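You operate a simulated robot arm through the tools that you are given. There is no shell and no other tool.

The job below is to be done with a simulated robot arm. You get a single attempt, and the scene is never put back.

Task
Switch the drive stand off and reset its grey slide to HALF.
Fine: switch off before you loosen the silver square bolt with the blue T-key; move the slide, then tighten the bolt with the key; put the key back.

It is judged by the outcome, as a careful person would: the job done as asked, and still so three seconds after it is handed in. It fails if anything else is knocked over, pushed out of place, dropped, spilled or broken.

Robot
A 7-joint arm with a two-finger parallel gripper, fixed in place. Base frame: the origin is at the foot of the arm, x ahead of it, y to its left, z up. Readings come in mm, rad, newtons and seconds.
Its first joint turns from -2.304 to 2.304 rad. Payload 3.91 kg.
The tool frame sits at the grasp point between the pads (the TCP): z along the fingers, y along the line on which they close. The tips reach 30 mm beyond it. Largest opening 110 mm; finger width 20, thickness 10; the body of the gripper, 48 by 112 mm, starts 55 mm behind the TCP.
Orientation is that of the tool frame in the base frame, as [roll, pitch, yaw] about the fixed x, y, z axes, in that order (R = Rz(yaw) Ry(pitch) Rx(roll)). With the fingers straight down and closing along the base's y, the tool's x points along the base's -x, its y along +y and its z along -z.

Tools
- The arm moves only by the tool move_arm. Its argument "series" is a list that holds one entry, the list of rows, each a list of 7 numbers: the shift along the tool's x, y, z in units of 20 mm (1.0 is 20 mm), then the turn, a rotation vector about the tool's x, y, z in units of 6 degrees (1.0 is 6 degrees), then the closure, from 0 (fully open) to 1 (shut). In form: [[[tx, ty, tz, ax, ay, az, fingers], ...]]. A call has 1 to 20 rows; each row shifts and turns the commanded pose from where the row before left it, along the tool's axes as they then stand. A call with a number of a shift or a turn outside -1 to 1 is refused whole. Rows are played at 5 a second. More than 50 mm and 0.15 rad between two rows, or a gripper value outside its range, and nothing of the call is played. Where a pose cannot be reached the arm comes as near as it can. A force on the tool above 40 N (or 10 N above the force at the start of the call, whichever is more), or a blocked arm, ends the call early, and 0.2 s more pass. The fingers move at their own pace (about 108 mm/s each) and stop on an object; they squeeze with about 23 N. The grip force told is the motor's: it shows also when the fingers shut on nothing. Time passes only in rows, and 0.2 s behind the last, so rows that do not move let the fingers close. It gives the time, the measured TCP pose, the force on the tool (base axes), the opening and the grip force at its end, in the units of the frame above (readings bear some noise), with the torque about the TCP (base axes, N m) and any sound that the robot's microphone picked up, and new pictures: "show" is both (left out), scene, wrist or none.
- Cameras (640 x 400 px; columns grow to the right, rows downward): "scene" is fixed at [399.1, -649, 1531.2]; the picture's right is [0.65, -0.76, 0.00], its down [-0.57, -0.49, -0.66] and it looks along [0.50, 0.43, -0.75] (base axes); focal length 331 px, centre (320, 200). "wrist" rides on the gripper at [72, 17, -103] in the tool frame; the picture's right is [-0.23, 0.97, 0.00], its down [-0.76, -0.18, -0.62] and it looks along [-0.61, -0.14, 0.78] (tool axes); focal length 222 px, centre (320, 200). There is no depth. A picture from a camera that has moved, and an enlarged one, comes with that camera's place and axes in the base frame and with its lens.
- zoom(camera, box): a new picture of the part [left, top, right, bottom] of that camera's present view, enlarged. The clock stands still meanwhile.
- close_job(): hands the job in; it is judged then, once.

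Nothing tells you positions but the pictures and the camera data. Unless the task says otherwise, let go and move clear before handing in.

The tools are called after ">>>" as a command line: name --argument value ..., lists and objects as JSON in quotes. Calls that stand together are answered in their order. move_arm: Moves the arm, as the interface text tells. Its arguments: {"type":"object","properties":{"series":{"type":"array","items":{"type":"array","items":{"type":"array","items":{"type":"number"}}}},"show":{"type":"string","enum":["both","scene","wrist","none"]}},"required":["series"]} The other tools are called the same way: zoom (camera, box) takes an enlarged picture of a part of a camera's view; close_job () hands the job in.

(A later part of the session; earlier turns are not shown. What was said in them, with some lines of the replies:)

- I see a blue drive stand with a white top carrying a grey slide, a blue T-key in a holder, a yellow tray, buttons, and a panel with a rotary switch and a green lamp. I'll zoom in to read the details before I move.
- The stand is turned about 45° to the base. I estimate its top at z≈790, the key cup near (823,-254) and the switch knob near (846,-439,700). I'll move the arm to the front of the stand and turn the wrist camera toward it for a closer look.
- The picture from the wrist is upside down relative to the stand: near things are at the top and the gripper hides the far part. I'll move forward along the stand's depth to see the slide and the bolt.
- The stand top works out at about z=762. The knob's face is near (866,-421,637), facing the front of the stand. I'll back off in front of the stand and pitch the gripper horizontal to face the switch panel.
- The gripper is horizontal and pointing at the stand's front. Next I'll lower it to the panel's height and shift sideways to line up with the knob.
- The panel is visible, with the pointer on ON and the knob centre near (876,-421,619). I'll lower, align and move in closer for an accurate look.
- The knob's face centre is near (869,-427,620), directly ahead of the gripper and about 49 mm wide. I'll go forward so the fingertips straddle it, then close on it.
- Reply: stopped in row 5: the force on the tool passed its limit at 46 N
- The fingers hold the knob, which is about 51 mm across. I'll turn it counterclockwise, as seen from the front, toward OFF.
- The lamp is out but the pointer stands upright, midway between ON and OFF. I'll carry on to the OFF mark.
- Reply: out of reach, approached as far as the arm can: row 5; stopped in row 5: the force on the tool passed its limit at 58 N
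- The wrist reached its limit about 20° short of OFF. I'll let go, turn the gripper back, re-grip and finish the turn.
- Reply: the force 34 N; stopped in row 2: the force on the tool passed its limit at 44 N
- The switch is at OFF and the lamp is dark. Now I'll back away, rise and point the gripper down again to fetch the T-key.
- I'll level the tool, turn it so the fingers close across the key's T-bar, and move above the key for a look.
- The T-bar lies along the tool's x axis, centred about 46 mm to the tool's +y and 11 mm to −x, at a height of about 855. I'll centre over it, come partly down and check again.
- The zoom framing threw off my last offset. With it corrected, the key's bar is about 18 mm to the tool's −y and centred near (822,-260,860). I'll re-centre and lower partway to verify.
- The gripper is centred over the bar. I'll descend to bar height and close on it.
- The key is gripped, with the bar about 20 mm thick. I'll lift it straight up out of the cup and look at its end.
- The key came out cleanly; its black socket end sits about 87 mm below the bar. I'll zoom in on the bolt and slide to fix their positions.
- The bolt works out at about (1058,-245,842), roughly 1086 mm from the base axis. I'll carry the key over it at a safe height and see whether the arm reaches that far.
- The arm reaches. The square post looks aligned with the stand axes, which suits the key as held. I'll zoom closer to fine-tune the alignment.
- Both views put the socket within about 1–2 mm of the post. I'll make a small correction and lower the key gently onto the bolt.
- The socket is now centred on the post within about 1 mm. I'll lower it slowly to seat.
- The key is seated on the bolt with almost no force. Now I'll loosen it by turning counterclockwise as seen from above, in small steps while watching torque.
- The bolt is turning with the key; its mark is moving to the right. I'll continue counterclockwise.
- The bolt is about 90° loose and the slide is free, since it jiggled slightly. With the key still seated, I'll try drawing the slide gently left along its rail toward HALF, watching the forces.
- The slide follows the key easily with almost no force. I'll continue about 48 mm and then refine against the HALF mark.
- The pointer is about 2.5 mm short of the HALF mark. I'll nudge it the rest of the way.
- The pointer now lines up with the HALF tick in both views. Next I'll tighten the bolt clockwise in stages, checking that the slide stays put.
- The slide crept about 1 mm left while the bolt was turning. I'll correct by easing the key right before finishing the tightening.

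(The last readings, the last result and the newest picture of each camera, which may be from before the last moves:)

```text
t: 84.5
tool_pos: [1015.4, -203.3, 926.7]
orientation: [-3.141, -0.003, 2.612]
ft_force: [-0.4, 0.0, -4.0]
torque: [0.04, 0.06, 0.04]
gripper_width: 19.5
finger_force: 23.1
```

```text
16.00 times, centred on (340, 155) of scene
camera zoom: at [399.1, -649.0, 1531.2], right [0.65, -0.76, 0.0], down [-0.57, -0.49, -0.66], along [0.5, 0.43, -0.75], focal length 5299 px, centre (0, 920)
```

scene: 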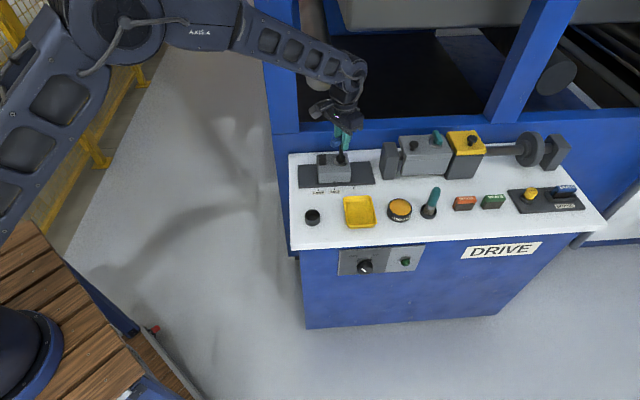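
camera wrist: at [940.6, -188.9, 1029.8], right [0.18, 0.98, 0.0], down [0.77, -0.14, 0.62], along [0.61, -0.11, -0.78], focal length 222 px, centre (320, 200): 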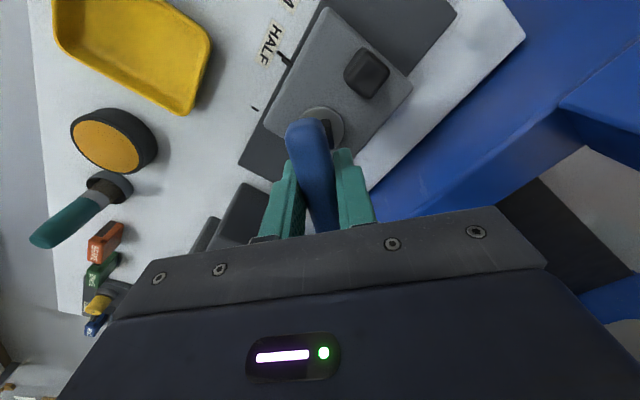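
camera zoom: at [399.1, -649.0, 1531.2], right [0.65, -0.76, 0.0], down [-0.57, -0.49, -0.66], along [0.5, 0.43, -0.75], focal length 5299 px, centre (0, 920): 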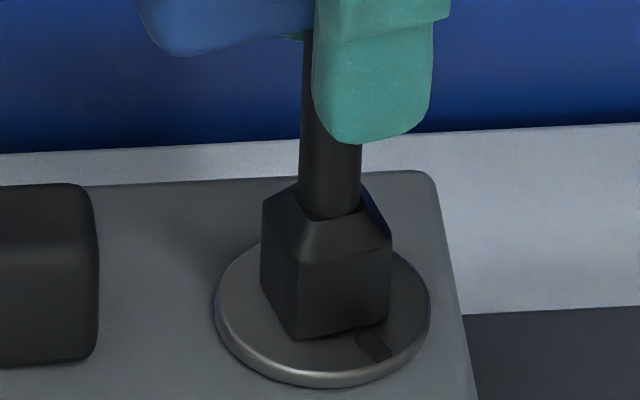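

>>> move_arm --series '[[[0, 0, 0, 0, 0, 0.5, 1], [0, 0, 0, 0, 0, 0.5, 1], [0, 0, 0, 0, 0, 0.5, 1], [0, 0, 0, 0, 0, 0.5, 1], [0, 0, 0, 0, 0, 0.5, 1], [0, 0, 0, 0, 0, 0.5, 1], [0, 0, 0, 0, 0, 0, 1]]]' --show "none"

>>> zoom --camera "scene" --box '[318, 175, 350, 195]'

>>> zoom --camera "scene" --box '[324, 145, 356, 165]'

```text
t: 86.1
tool_pos: [1016.1, -203.5, 926.6]
orientation: [-3.141, -0.001, 2.296]
ft_force: [-2.4, 4.4, -5.5]
torque: [0.37, 0.23, 0.02]
gripper_width: 19.7
finger_force: 23.7
```

```text
16.00 times, centred on (334, 185) of scene
camera zoom: at [399.1, -649.0, 1531.2], right [0.65, -0.76, 0.0], down [-0.57, -0.49, -0.66], along [0.5, 0.43, -0.75], focal length 5299 px, centre (96, 440)
```

zoom: 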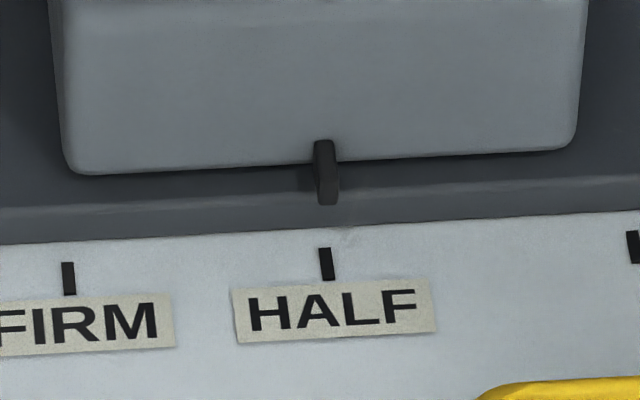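

```text
16.00 times, centred on (340, 155) of scene
camera zoom: at [399.1, -649.0, 1531.2], right [0.65, -0.76, 0.0], down [-0.57, -0.49, -0.66], along [0.5, 0.43, -0.75], focal length 5299 px, centre (0, 920)
```

zoom: 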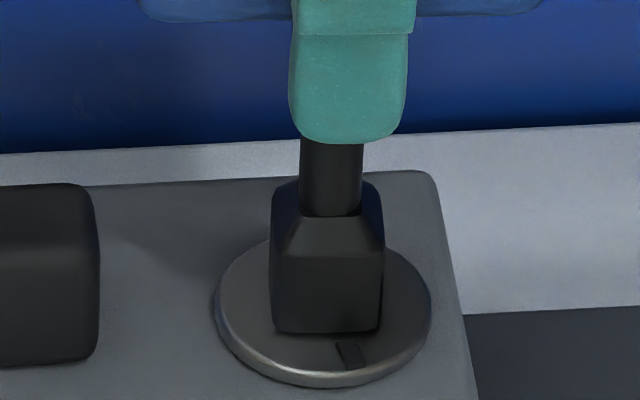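

>>> move_arm --series '[[[0, 0, 0, 0, 0, 0.5, 1], [0, 0, 0, 0, 0, 0.5, 1], [0, 0, 0, 0, 0, 0.5, 1], [0, 0, 0, 0, 0, 0.5, 1], [0, 0, 0, 0, 0, 0.5, 1], [0, 0, 0, 0, 0, 0, 1]]]' --show "none"

>>> zoom --camera "scene" --box '[318, 175, 350, 195]'

>>> zoom --camera "scene" --box '[324, 145, 356, 165]'

```text
t: 87.5
tool_pos: [1016.8, -203.6, 927.1]
orientation: [3.14, 0.0, 2.035]
ft_force: [4.0, 1.7, -4.3]
torque: [0.21, -0.11, 0.42]
gripper_width: 20.3
finger_force: 23.0
```

```text
16.00 times, centred on (334, 185) of scene
camera zoom: at [399.1, -649.0, 1531.2], right [0.65, -0.76, 0.0], down [-0.57, -0.49, -0.66], along [0.5, 0.43, -0.75], focal length 5299 px, centre (96, 440)
```

zoom: 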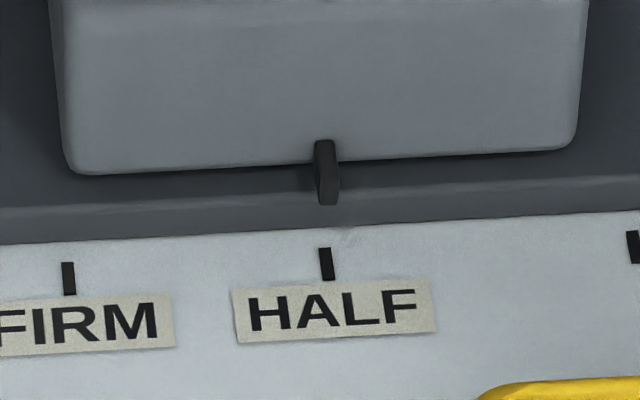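

```text
16.00 times, centred on (340, 155) of scene
camera zoom: at [399.1, -649.0, 1531.2], right [0.65, -0.76, 0.0], down [-0.57, -0.49, -0.66], along [0.5, 0.43, -0.75], focal length 5299 px, centre (0, 920)
```

zoom: 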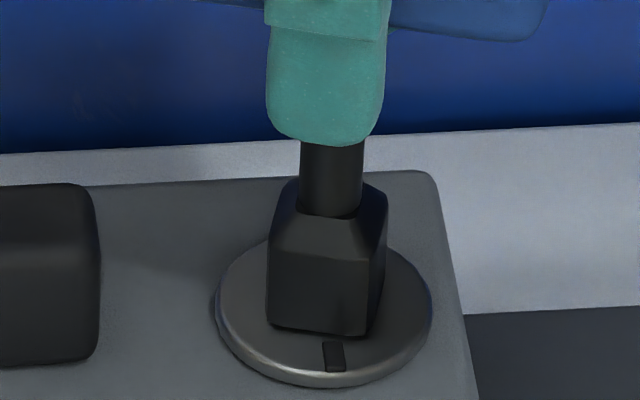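

The mark is back near its original position, resistance is building (0.42 N·m), and the slide is still on HALF. I'll apply a little more tightening.

>>> move_arm --series '[[[0, 0, 0, 0, 0, 0.4, 1], [0, 0, 0, 0, 0, 0.4, 1], [0, 0, 0, 0, 0, 0, 1]]]'

>>> zoom --camera "scene" --box '[318, 175, 350, 195]'

>>> zoom --camera "scene" --box '[324, 145, 356, 165]'

```text
t: 88.3
tool_pos: [1015.6, -203.1, 927.0]
orientation: [3.139, -0.001, 1.953]
ft_force: [2.3, 4.3, 2.5]
torque: [0.41, 0.03, 0.59]
gripper_width: 21.7
finger_force: 23.4
camera wrist: at [1002.8, -129.9, 1030.2], right [0.99, 0.15, 0.0], down [0.12, -0.77, 0.62], along [0.1, -0.62, -0.78], focal length 222 px, centre (320, 200)
```

scene: 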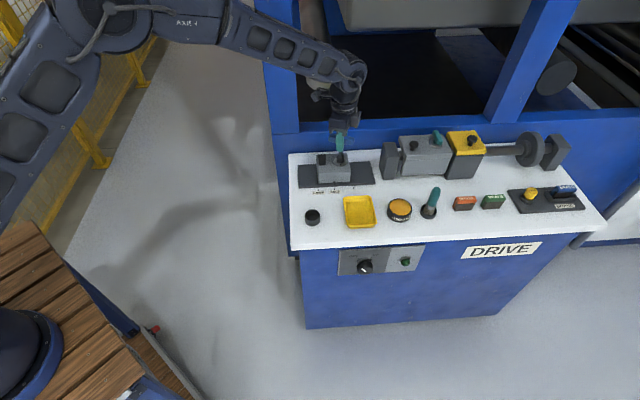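
wrist: 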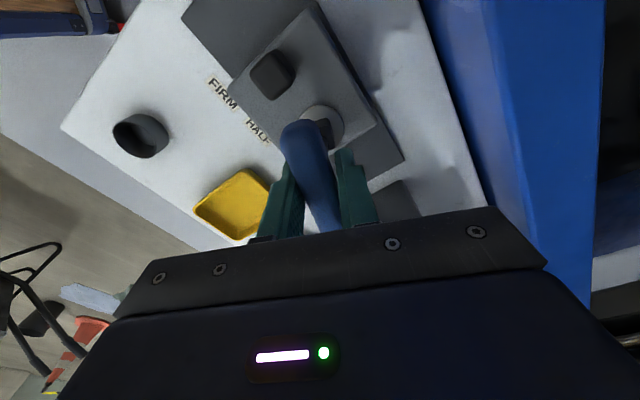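

```text
16.00 times, centred on (334, 185) of scene
camera zoom: at [399.1, -649.0, 1531.2], right [0.65, -0.76, 0.0], down [-0.57, -0.49, -0.66], along [0.5, 0.43, -0.75], focal length 5299 px, centre (96, 440)
```

zoom: 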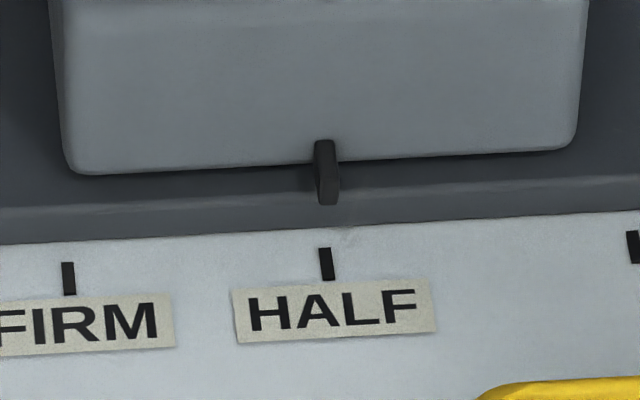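

```text
16.00 times, centred on (340, 155) of scene
camera zoom: at [399.1, -649.0, 1531.2], right [0.65, -0.76, 0.0], down [-0.57, -0.49, -0.66], along [0.5, 0.43, -0.75], focal length 5299 px, centre (0, 920)
```

zoom: 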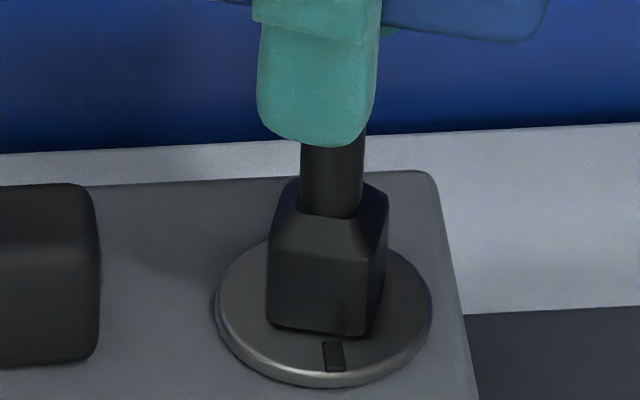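

The bolt has reached its stop, with the mark unmoved under 0.59 N·m, and the slide sits on HALF. I'll turn the key back slightly into its free play and lift it straight off.

>>> move_arm --series '[[[0, 0, 0, 0, 0, -0.5, 1], [0, 0, 0, 0, 0, -0.5, 1], [0, 0, 0, 0, 0, -0.5, 1], [0, 0, 0, 0, 0, -0.5, 1], [0, 0, 0, 0, 0, 0, 1]]]' --show "none"

>>> zoom --camera "scene" --box '[324, 145, 356, 165]'

```text
t: 89.5
tool_pos: [1016.2, -204.9, 926.2]
orientation: [3.141, 0.003, 2.163]
ft_force: [2.6, -3.2, 5.0]
torque: [-0.24, -0.14, 0.0]
gripper_width: 19.7
finger_force: 22.7
```

```text
16.00 times, centred on (340, 155) of scene
camera zoom: at [399.1, -649.0, 1531.2], right [0.65, -0.76, 0.0], down [-0.57, -0.49, -0.66], along [0.5, 0.43, -0.75], focal length 5299 px, centre (0, 920)
```

zoom: 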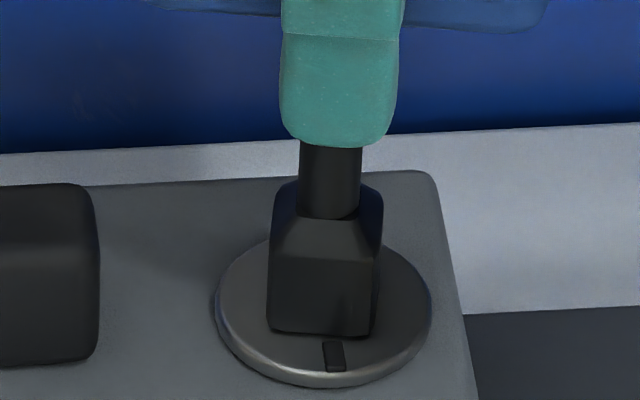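

>>> move_arm --series '[[[-0.025, 0.005, 0, 0, 0, -0.5, 1], [0, 0, 0, 0, 0, -0.5, 1], [0, 0, 0, 0, 0, -0.5, 1], [0, 0, 0, 0, 0, -0.45, 1], [0, 0, 0, 0, 0, 0, 1]]]' --show "none"

>>> zoom --camera "scene" --box '[324, 145, 356, 165]'

```text
t: 90.7
tool_pos: [1016.7, -204.3, 926.5]
orientation: [-3.14, -0.001, 2.367]
ft_force: [0.1, -0.9, -1.4]
torque: [0.0, -0.03, -0.02]
gripper_width: 19.8
finger_force: 23.3
```

```text
16.00 times, centred on (340, 155) of scene
camera zoom: at [399.1, -649.0, 1531.2], right [0.65, -0.76, 0.0], down [-0.57, -0.49, -0.66], along [0.5, 0.43, -0.75], focal length 5299 px, centre (0, 920)
```

zoom: 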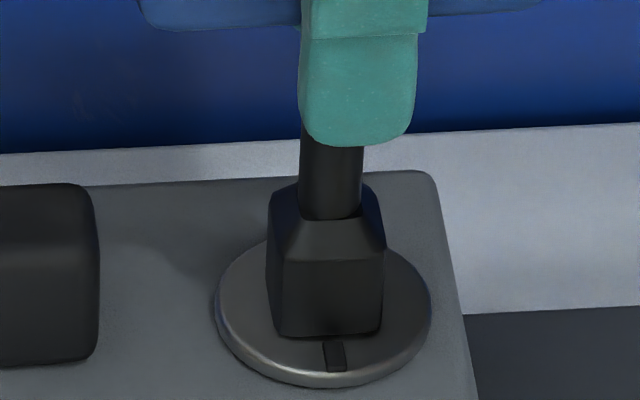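

The key is free in its play, with zero torque and force, and the bolt mark hasn't moved. I'll lift it straight up off the bolt.

>>> move_arm --series '[[[0, 0, -0.2, 0, 0, 0, 1], [0, 0, -0.3, 0, 0, 0, 1], [0, 0, -0.5, 0, 0, 0, 1], [0, 0, -0.7, 0, 0, 0, 1], [0, 0, -0.8, 0, 0, 0, 1], [0, 0, -0.8, 0, 0, 0, 1], [0, 0, 0, 0, 0, 0, 1]]]'

>>> zoom --camera "scene" --box '[310, 135, 374, 175]'

>>> zoom --camera "scene" --box '[318, 175, 350, 195]'

```text
t: 92.3
tool_pos: [1016.4, -203.8, 992.4]
orientation: [-3.141, 0.0, 2.367]
ft_force: [-1.0, -0.6, -1.5]
torque: [0.03, 0.02, -0.02]
gripper_width: 19.7
finger_force: 22.9
camera wrist: at [975.7, -140.7, 1095.4], right [0.84, 0.54, 0.0], down [0.42, -0.66, 0.62], along [0.33, -0.53, -0.78], focal length 222 px, centre (320, 200)
```

scene: 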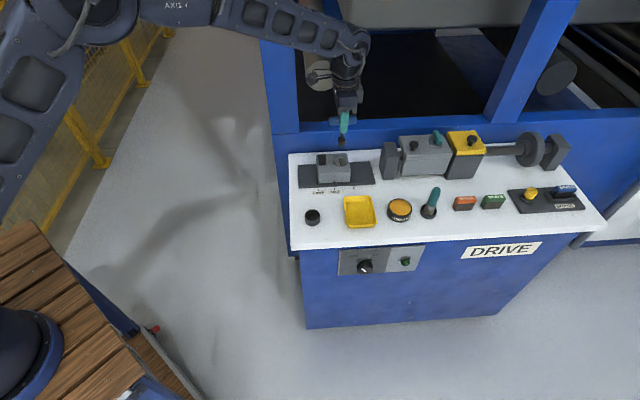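
wrist: 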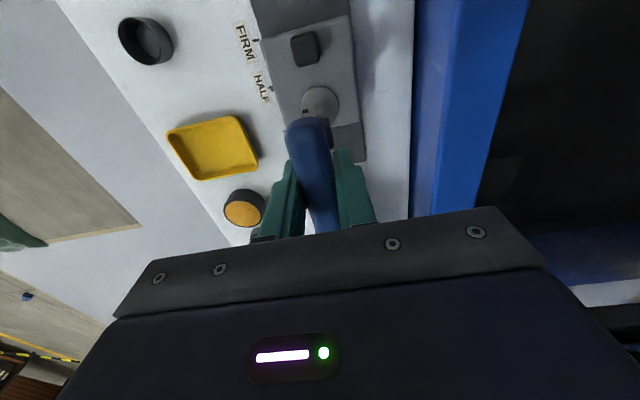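

```text
10.00 times, centred on (342, 155) of scene
camera zoom: at [399.1, -649.0, 1531.2], right [0.65, -0.76, 0.0], down [-0.57, -0.49, -0.66], along [0.5, 0.43, -0.75], focal length 3312 px, centre (100, 650)
```

zoom: 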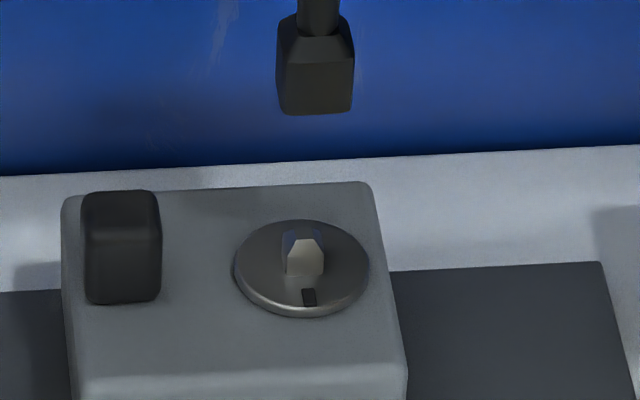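

```text
16.00 times, centred on (334, 185) of scene
camera zoom: at [399.1, -649.0, 1531.2], right [0.65, -0.76, 0.0], down [-0.57, -0.49, -0.66], along [0.5, 0.43, -0.75], focal length 5299 px, centre (96, 440)
```

zoom: 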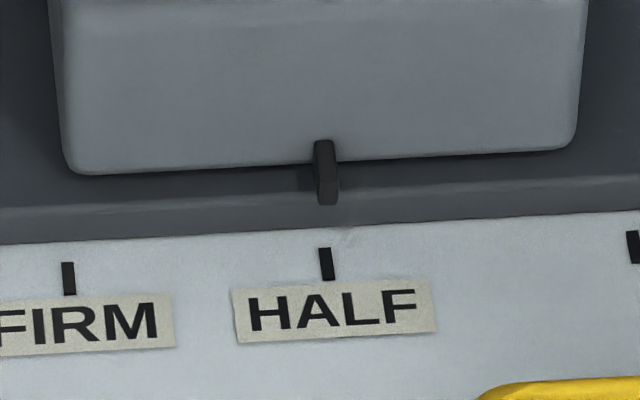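

The slide sits on HALF and the bolt mark is back at its tight position. I'll carry the key back above its cup.

>>> move_arm --series '[[[0.55, -0.975, 0, 0, 0, 0, 1], [0.55, -0.975, 0, 0, 0, 0, 1], [0.55, -0.975, 0, 0, 0, 0, 1], [0.55, -0.975, 0, 0, 0, 0, 1], [0.55, -0.975, 0, 0, 0, 0, 1], [0.55, -0.975, 0, 0, 0, 0, 1], [0.55, -0.975, 0, 0, 0, 0, 1], [0.55, -0.975, 0, 0, 0, 0, 1], [0.55, -0.975, 0, 0, 0, 0, 1], [0, 0, 0, 0, 0, 0, 1]]]'

>>> zoom --camera "scene" --box '[280, 165, 360, 215]'

>>> zoom --camera "wrist" --box '[240, 60, 400, 160]'

```text
t: 94.5
tool_pos: [821.7, -259.5, 991.9]
orientation: [3.14, 0.0, 2.366]
ft_force: [-0.1, 0.3, -0.7]
torque: [0.0, 0.0, -0.01]
gripper_width: 19.5
finger_force: 22.8
camera wrist: at [780.8, -196.7, 1095.4], right [0.84, 0.54, 0.0], down [0.42, -0.66, 0.62], along [0.34, -0.53, -0.78], focal length 222 px, centre (320, 200)
```

scene: 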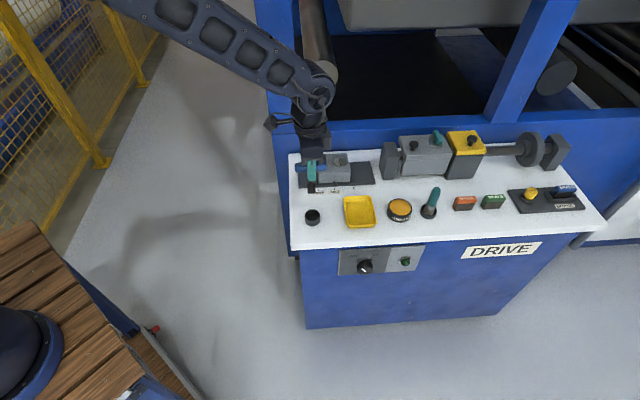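
wrist: 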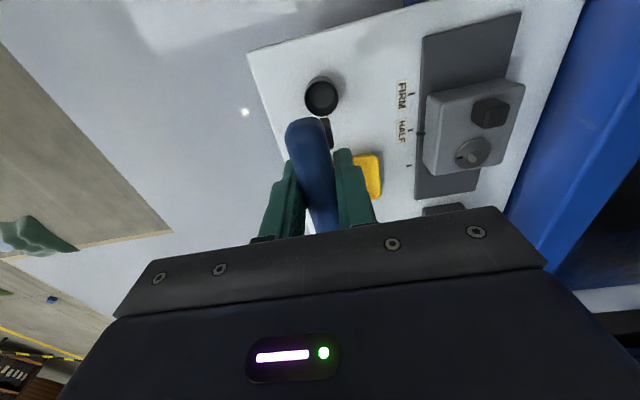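

```text
8.00 times, centred on (320, 190) of scene
camera zoom: at [399.1, -649.0, 1531.2], right [0.65, -0.76, 0.0], down [-0.57, -0.49, -0.66], along [0.5, 0.43, -0.75], focal length 2650 px, centre (320, 280)
```

zoom: 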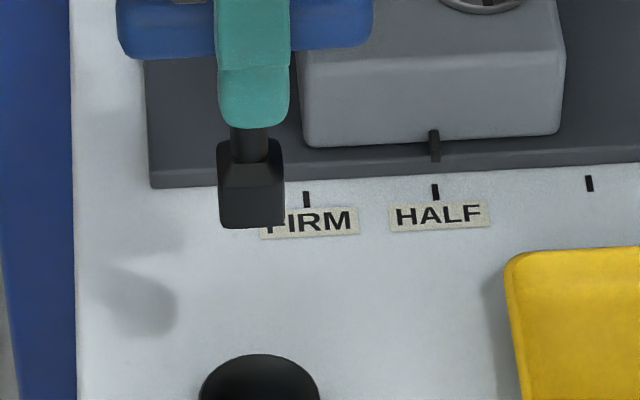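

```text
4.00 times, centred on (320, 110) of wrist
camera zoom: at [780.8, -196.7, 1095.4], right [0.84, 0.54, 0.0], down [0.42, -0.66, 0.62], along [0.34, -0.53, -0.78], focal length 888 px, centre (320, 560)
```

zoom: 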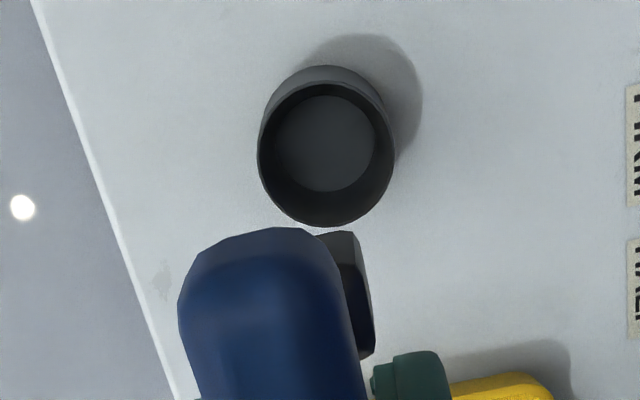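

>>> move_arm --series '[[[-0.075, 0.06, 0.8, 0, 0, 0, 1], [0, 0, 0.9, 0, 0, 0, 1], [0, 0, 0.9, 0, 0, 0, 1], [0, 0, 0.9, 0, 0, 0, 1], [0, 0, 0.7, 0, 0, 0, 1], [0, 0, 0, 0, 0, 0, 1]]]'

>>> zoom --camera "scene" --box '[288, 185, 336, 215]'

>>> zoom --camera "wrist" --box '[240, 80, 400, 180]'

```text
t: 95.9
tool_pos: [826.5, -260.8, 907.1]
orientation: [-3.14, -0.001, 2.367]
ft_force: [0.1, 0.5, -1.5]
torque: [-0.06, 0.02, 0.01]
gripper_width: 19.6
finger_force: 23.4
camera wrist: at [783.8, -196.7, 1011.3], right [0.84, 0.54, 0.0], down [0.42, -0.66, 0.62], along [0.33, -0.53, -0.78], focal length 222 px, centre (320, 200)
```

scene: 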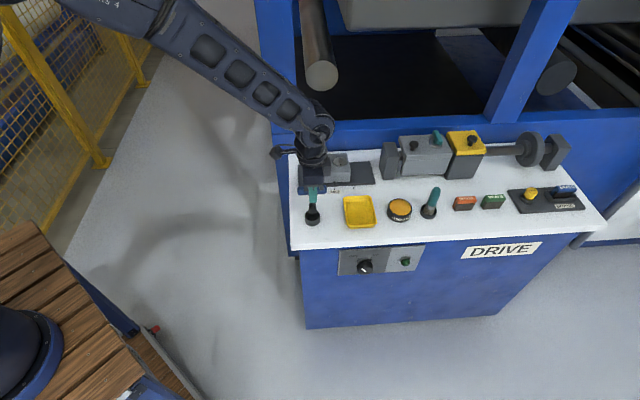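
wrist: 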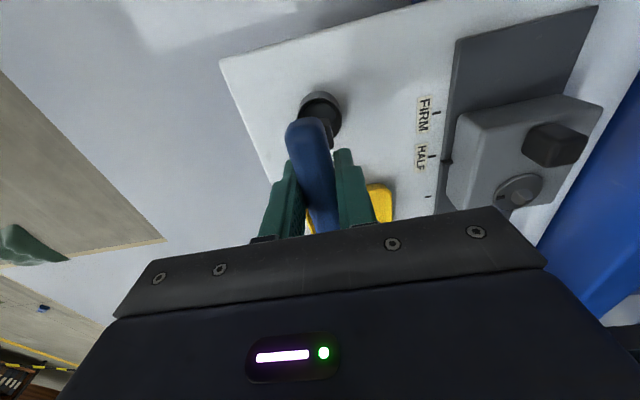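

```text
13.33 times, centred on (312, 200) of scene
camera zoom: at [399.1, -649.0, 1531.2], right [0.65, -0.76, 0.0], down [-0.57, -0.49, -0.66], along [0.5, 0.43, -0.75], focal length 4416 px, centre (427, 200)
```

zoom: 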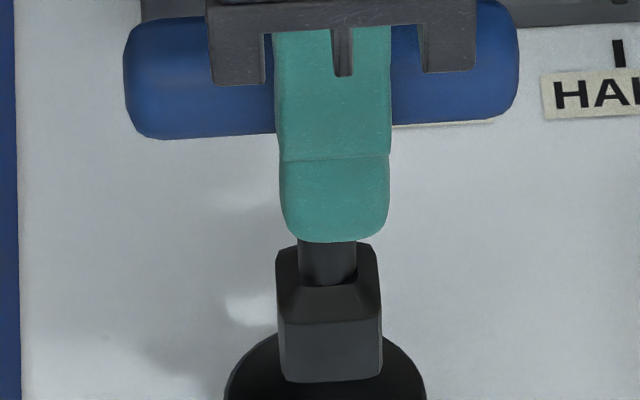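

```text
4.00 times, centred on (320, 130) of wrist
camera zoom: at [783.8, -196.7, 1011.3], right [0.84, 0.54, 0.0], down [0.42, -0.66, 0.62], along [0.33, -0.53, -0.78], focal length 888 px, centre (320, 480)
```

zoom: 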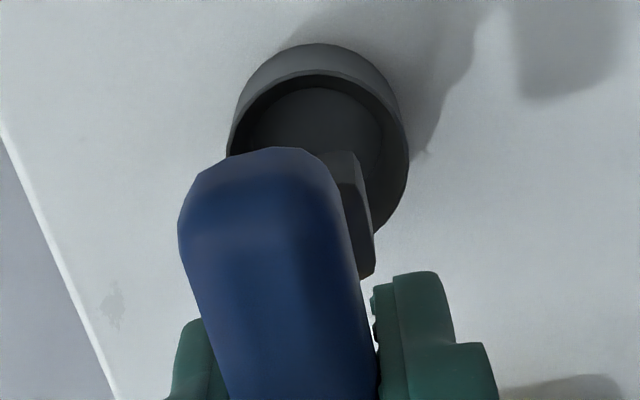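

>>> zoom --camera "scene" --box '[288, 200, 336, 230]'

```text
13.33 times, centred on (312, 215) of scene
camera zoom: at [399.1, -649.0, 1531.2], right [0.65, -0.76, 0.0], down [-0.57, -0.49, -0.66], along [0.5, 0.43, -0.75], focal length 4416 px, centre (427, 0)
```

zoom: 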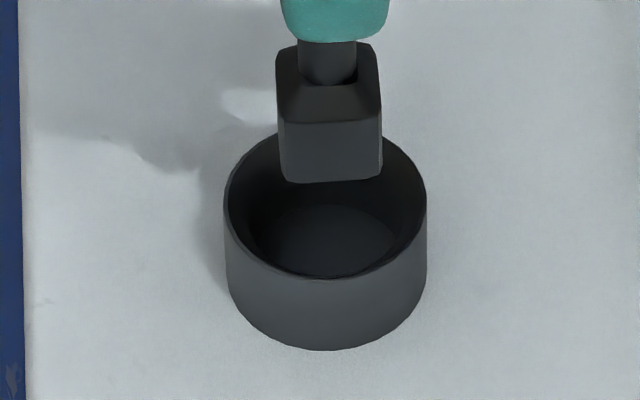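

The socket is centred over the cup. I'll lower the key to its original rest height.

>>> move_arm --series '[[[0, 0, 0.5, 0, 0, 0, 1], [0, 0, 0.5, 0, 0, 0, 1], [0, 0, 0.4, 0, 0, 0, 1], [0, 0, 0.3, 0, 0, 0, 1], [0, 0, 0.2, 0, 0, 0, 1], [0, 0, 0, 0, 0, 0, 1]]]'

>>> zoom --camera "scene" --box '[288, 190, 336, 220]'

```text
t: 97.3
tool_pos: [825.4, -260.1, 870.5]
orientation: [3.141, -0.001, 2.366]
ft_force: [0.8, 0.7, -1.9]
torque: [0.02, -0.02, -0.02]
gripper_width: 19.4
finger_force: 23.1
camera wrist: at [783.5, -197.3, 973.5], right [0.84, 0.54, 0.0], down [0.42, -0.66, 0.62], along [0.34, -0.53, -0.78], focal length 222 px, centre (320, 200)
```

scene: 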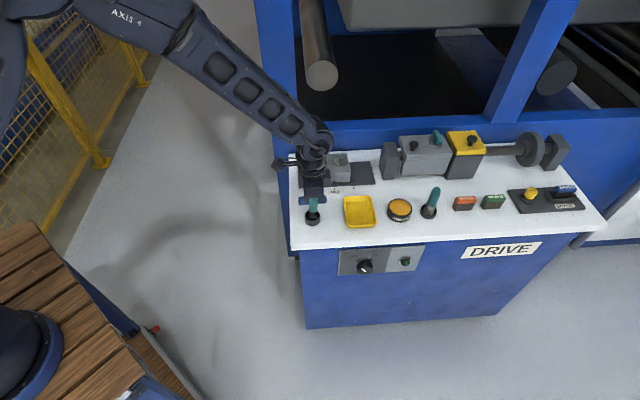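
wrist: 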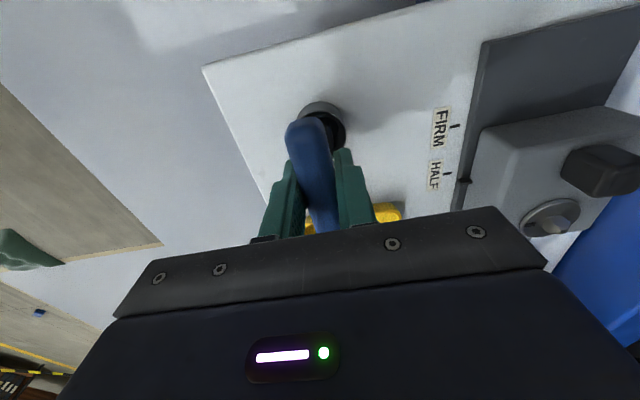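

```text
13.33 times, centred on (312, 205) of scene
camera zoom: at [399.1, -649.0, 1531.2], right [0.65, -0.76, 0.0], down [-0.57, -0.49, -0.66], along [0.5, 0.43, -0.75], focal length 4416 px, centre (427, 133)
```

zoom: 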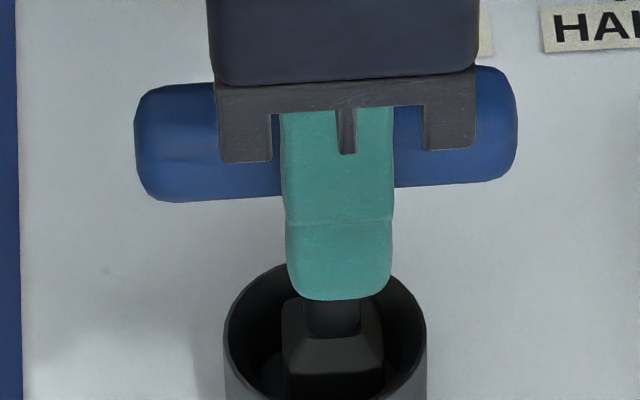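

>>> move_arm --series '[[[0, 0, 0.06, 0, 0, 0, 1], [0, 0, 0.06, 0, 0, 0, 1], [0, 0, 0.06, 0, 0, 0, 1], [0, 0, 0.05, 0, 0, 0, 1], [0, 0, 0, 0, 0, 0, 1]]]' --show "none"

```text
t: 98.5
tool_pos: [824.0, -260.9, 866.1]
orientation: [3.14, 0.001, 2.366]
ft_force: [-0.5, 0.0, 1.0]
torque: [-0.01, 0.0, -0.02]
gripper_width: 19.6
finger_force: 23.4
```

>>> move_arm --series '[[[0, 0, 0.04, 0, 0, 0, 1], [0, 0, 0.04, 0, 0, 0, 1], [0, 0, 0, 0, 0, 0, 1]]]' --show "scene"

>>> zoom --camera "scene" --box '[288, 190, 336, 220]'

```text
t: 99.3
tool_pos: [825.7, -259.7, 865.0]
orientation: [3.14, 0.002, 2.365]
ft_force: [-0.9, -3.7, 15.9]
torque: [-0.11, -0.01, -0.03]
gripper_width: 19.6
finger_force: 23.0
```

scene: 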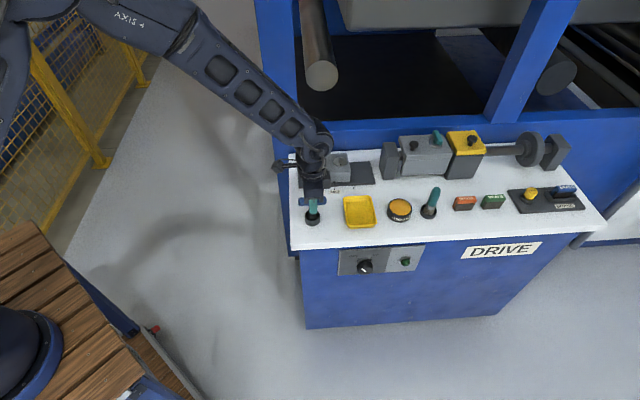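

```text
13.33 times, centred on (312, 205) of scene
camera zoom: at [399.1, -649.0, 1531.2], right [0.65, -0.76, 0.0], down [-0.57, -0.49, -0.66], along [0.5, 0.43, -0.75], focal length 4416 px, centre (427, 133)
```

zoom: 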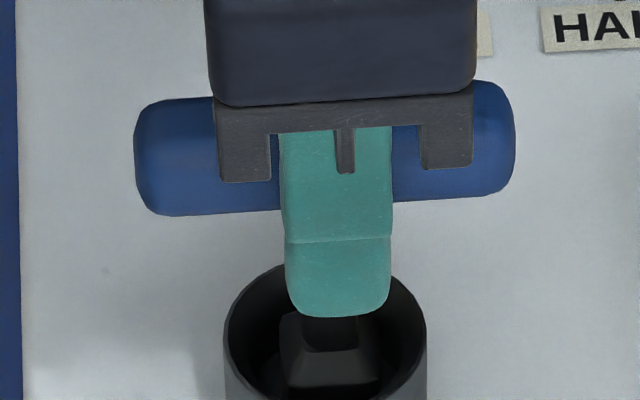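

The key touches the cup floor at its original height. I'll ease off the pressure and open the fingers.

>>> move_arm --series '[[[0, 0, -0.02, 0, 0, 0, 1], [0, 0, 0, 0, 0, 0, 0.8], [0, 0, 0, 0, 0, 0, 0.7], [0, 0, 0, 0, 0, 0, 0.5], [0, 0, 0, 0, 0, 0, 0.3], [0, 0, 0, 0, 0, 0, 0], [0, 0, 0, 0, 0, 0, 0], [0, 0, 0, 0, 0, 0, 0]]]'

>>> zoom --camera "scene" --box '[288, 190, 336, 220]'

```text
t: 101.1
tool_pos: [825.2, -258.9, 864.0]
orientation: [-3.14, 0.0, 2.367]
ft_force: [-1.0, -0.3, 1.0]
torque: [-0.01, 0.02, -0.02]
gripper_width: 110.0
finger_force: 0.1
camera wrist: at [783.8, -196.7, 967.7], right [0.84, 0.54, 0.0], down [0.42, -0.66, 0.62], along [0.34, -0.53, -0.78], focal length 222 px, centre (320, 200)
```

scene: 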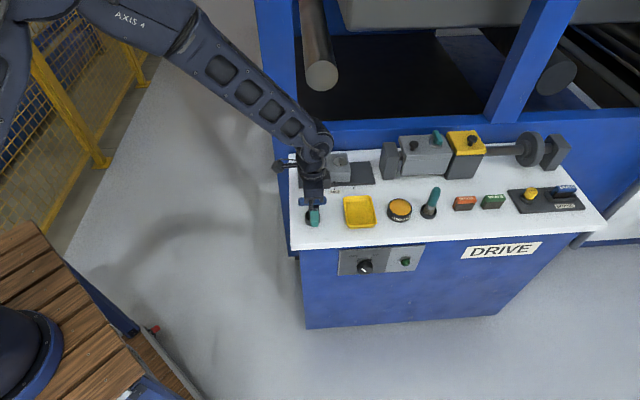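
wrist: 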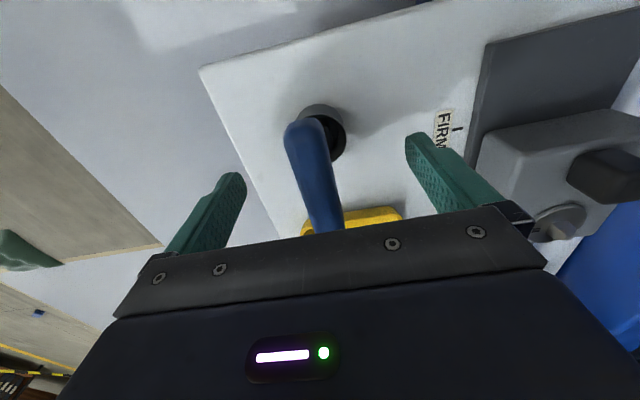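

```text
13.33 times, centred on (312, 205) of scene
camera zoom: at [399.1, -649.0, 1531.2], right [0.65, -0.76, 0.0], down [-0.57, -0.49, -0.66], along [0.5, 0.43, -0.75], focal length 4416 px, centre (427, 133)
```

zoom: 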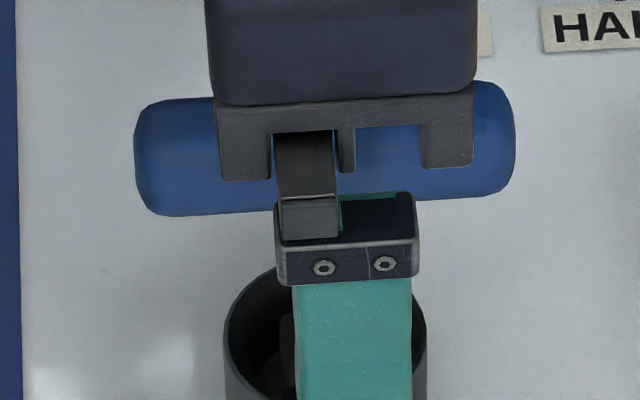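

The key stands upright in its cup. I'll raise the gripper straight up and move clear, then check everything.

>>> move_arm --series '[[[0, 0, -0.5, 0, 0, 0, 0], [0, 0, -1, 0, 0, 0, 0], [0, 0, -1, 0, 0, 0, 0], [0, 0, -1, 0, 0, 0, 0], [0, 0, -1, 0, 0, 0, 0], [0, 0, -1, 0, 0, 0, 0], [0, 0, -1, 0, 0, 0, 0], [0, 0, -1, 0, 0, 0, 0], [0, 0, -1, 0, 0, 0, 0], [0.8, -0.8, -0.5, 0, 0, 0, 0], [0.8, -0.8, 0, 0, 0, 0, 0], [0.8, -0.8, 0, 0, 0, 0, 0], [0.8, -0.8, 0, 0, 0, 0, 0], [0.8, -0.8, 0, 0, 0, 0, 0], [0.8, -0.8, 0, 0, 0, 0, 0], [0.8, -0.8, 0, 0, 0, 0, 0], [0.8, -0.8, 0, 0, 0, 0, 0], [0.8, -0.8, 0, 0, 0, 0, 0], [0.8, -0.8, 0, 0, 0, 0, 0], [0, 0, 0, 0, 0, 0, 0]]]'

>>> zoom --camera "scene" --box '[288, 140, 416, 220]'

>>> zoom --camera "scene" --box '[320, 230, 440, 305]'

>>> zoom --camera "scene" --box '[318, 175, 350, 195]'

>>> zoom --camera "scene" --box '[320, 145, 360, 170]'

```text
t: 105.3
tool_pos: [599.8, -262.3, 1042.3]
orientation: [3.139, 0.0, 2.366]
ft_force: [0.3, 0.1, 0.9]
torque: [0.0, 0.03, 0.01]
gripper_width: 110.0
finger_force: 0.0
camera wrist: at [558.1, -199.0, 1146.9], right [0.84, 0.54, 0.0], down [0.42, -0.66, 0.62], along [0.34, -0.53, -0.78], focal length 222 px, centre (320, 200)
```

scene: 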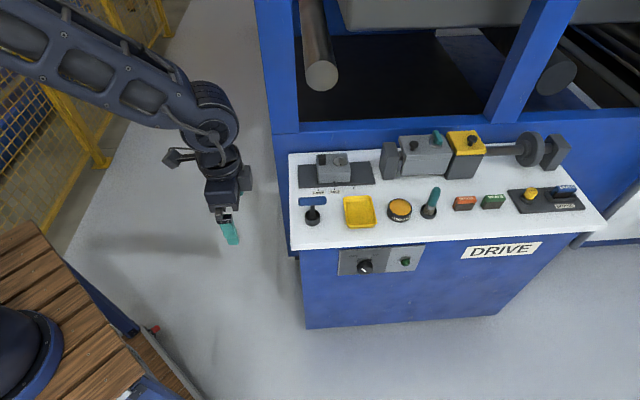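
wrist: 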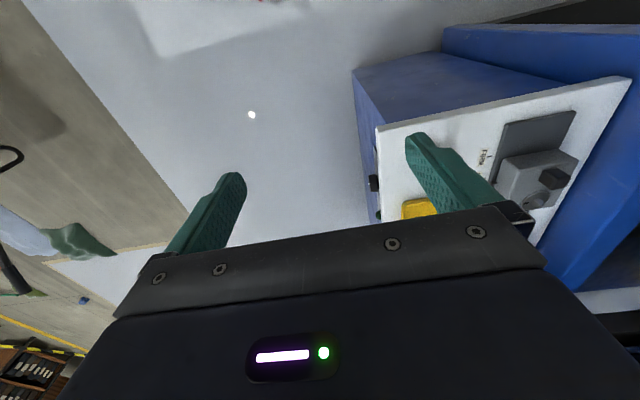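

```text
5.00 times, centred on (352, 180) of scene
camera zoom: at [399.1, -649.0, 1531.2], right [0.65, -0.76, 0.0], down [-0.57, -0.49, -0.66], along [0.5, 0.43, -0.75], focal length 1656 px, centre (160, 300)
```

zoom: 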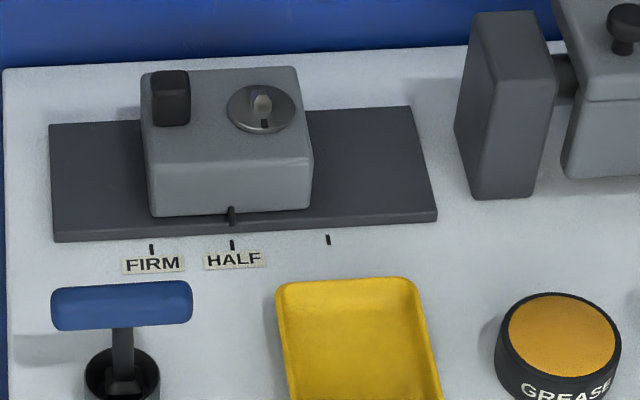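

```text
5.33 times, centred on (380, 268) of scene
camera zoom: at [399.1, -649.0, 1531.2], right [0.65, -0.76, 0.0], down [-0.57, -0.49, -0.66], along [0.5, 0.43, -0.75], focal length 1766 px, centre (0, -160)
```

zoom: 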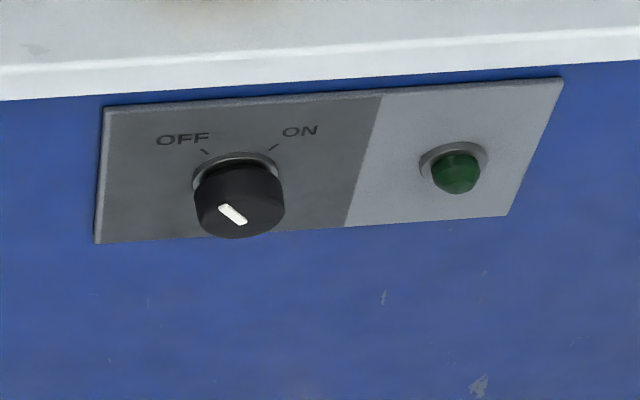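

```text
16.00 times, centred on (334, 185) of scene
camera zoom: at [399.1, -649.0, 1531.2], right [0.65, -0.76, 0.0], down [-0.57, -0.49, -0.66], along [0.5, 0.43, -0.75], focal length 5299 px, centre (96, 440)
```

zoom: 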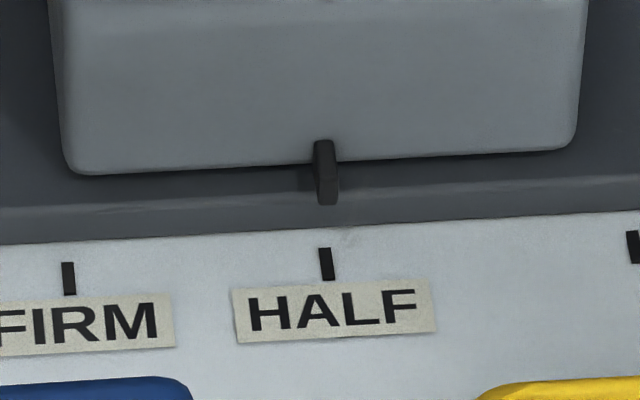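

```text
16.00 times, centred on (340, 158) of scene
camera zoom: at [399.1, -649.0, 1531.2], right [0.65, -0.76, 0.0], down [-0.57, -0.49, -0.66], along [0.5, 0.43, -0.75], focal length 5299 px, centre (0, 880)
```

zoom: 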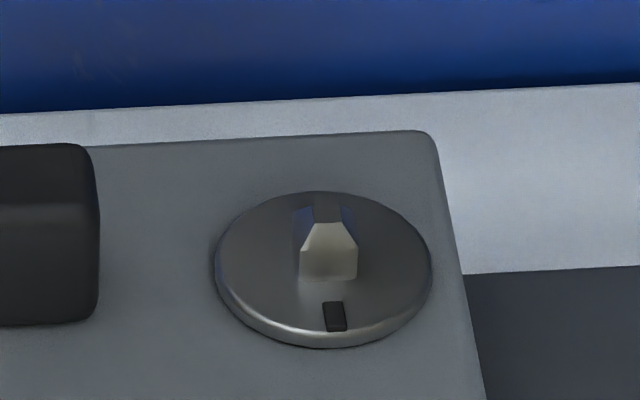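

The switch is at OFF with the lamp dark. The slide pointer is on HALF, the bolt is back at its tight mark, the key stands in its cup, and the gripper is clear. Nothing else has moved, so I'm handing the job in.

>>> close_job

```text
The job is handed in.
```

The drive stand is off, its grey slide is on HALF, and the bolt is tight again. I've handed the job in; no verdict has come back.

- **Switch:** I turned it to OFF first. The pointer lines up with the OFF mark to within a few degrees, and the green lamp is out.
- **Bolt loosened:** I turned the silver square bolt about 90° counterclockwise with the blue T-key.
- **Slide:** I moved it with the key still seated on the bolt. The pointer lines up with the HALF mark in the final picture.
- **Bolt tightened:** I turned it clockwise until it stopped and held at about 0.6 N·m. Its mark is back where it started.
- **Key:** It stands upright in its cup, where it was before.

The gripper is open and clear of the stand. I saw nothing else on it moved or knocked over.
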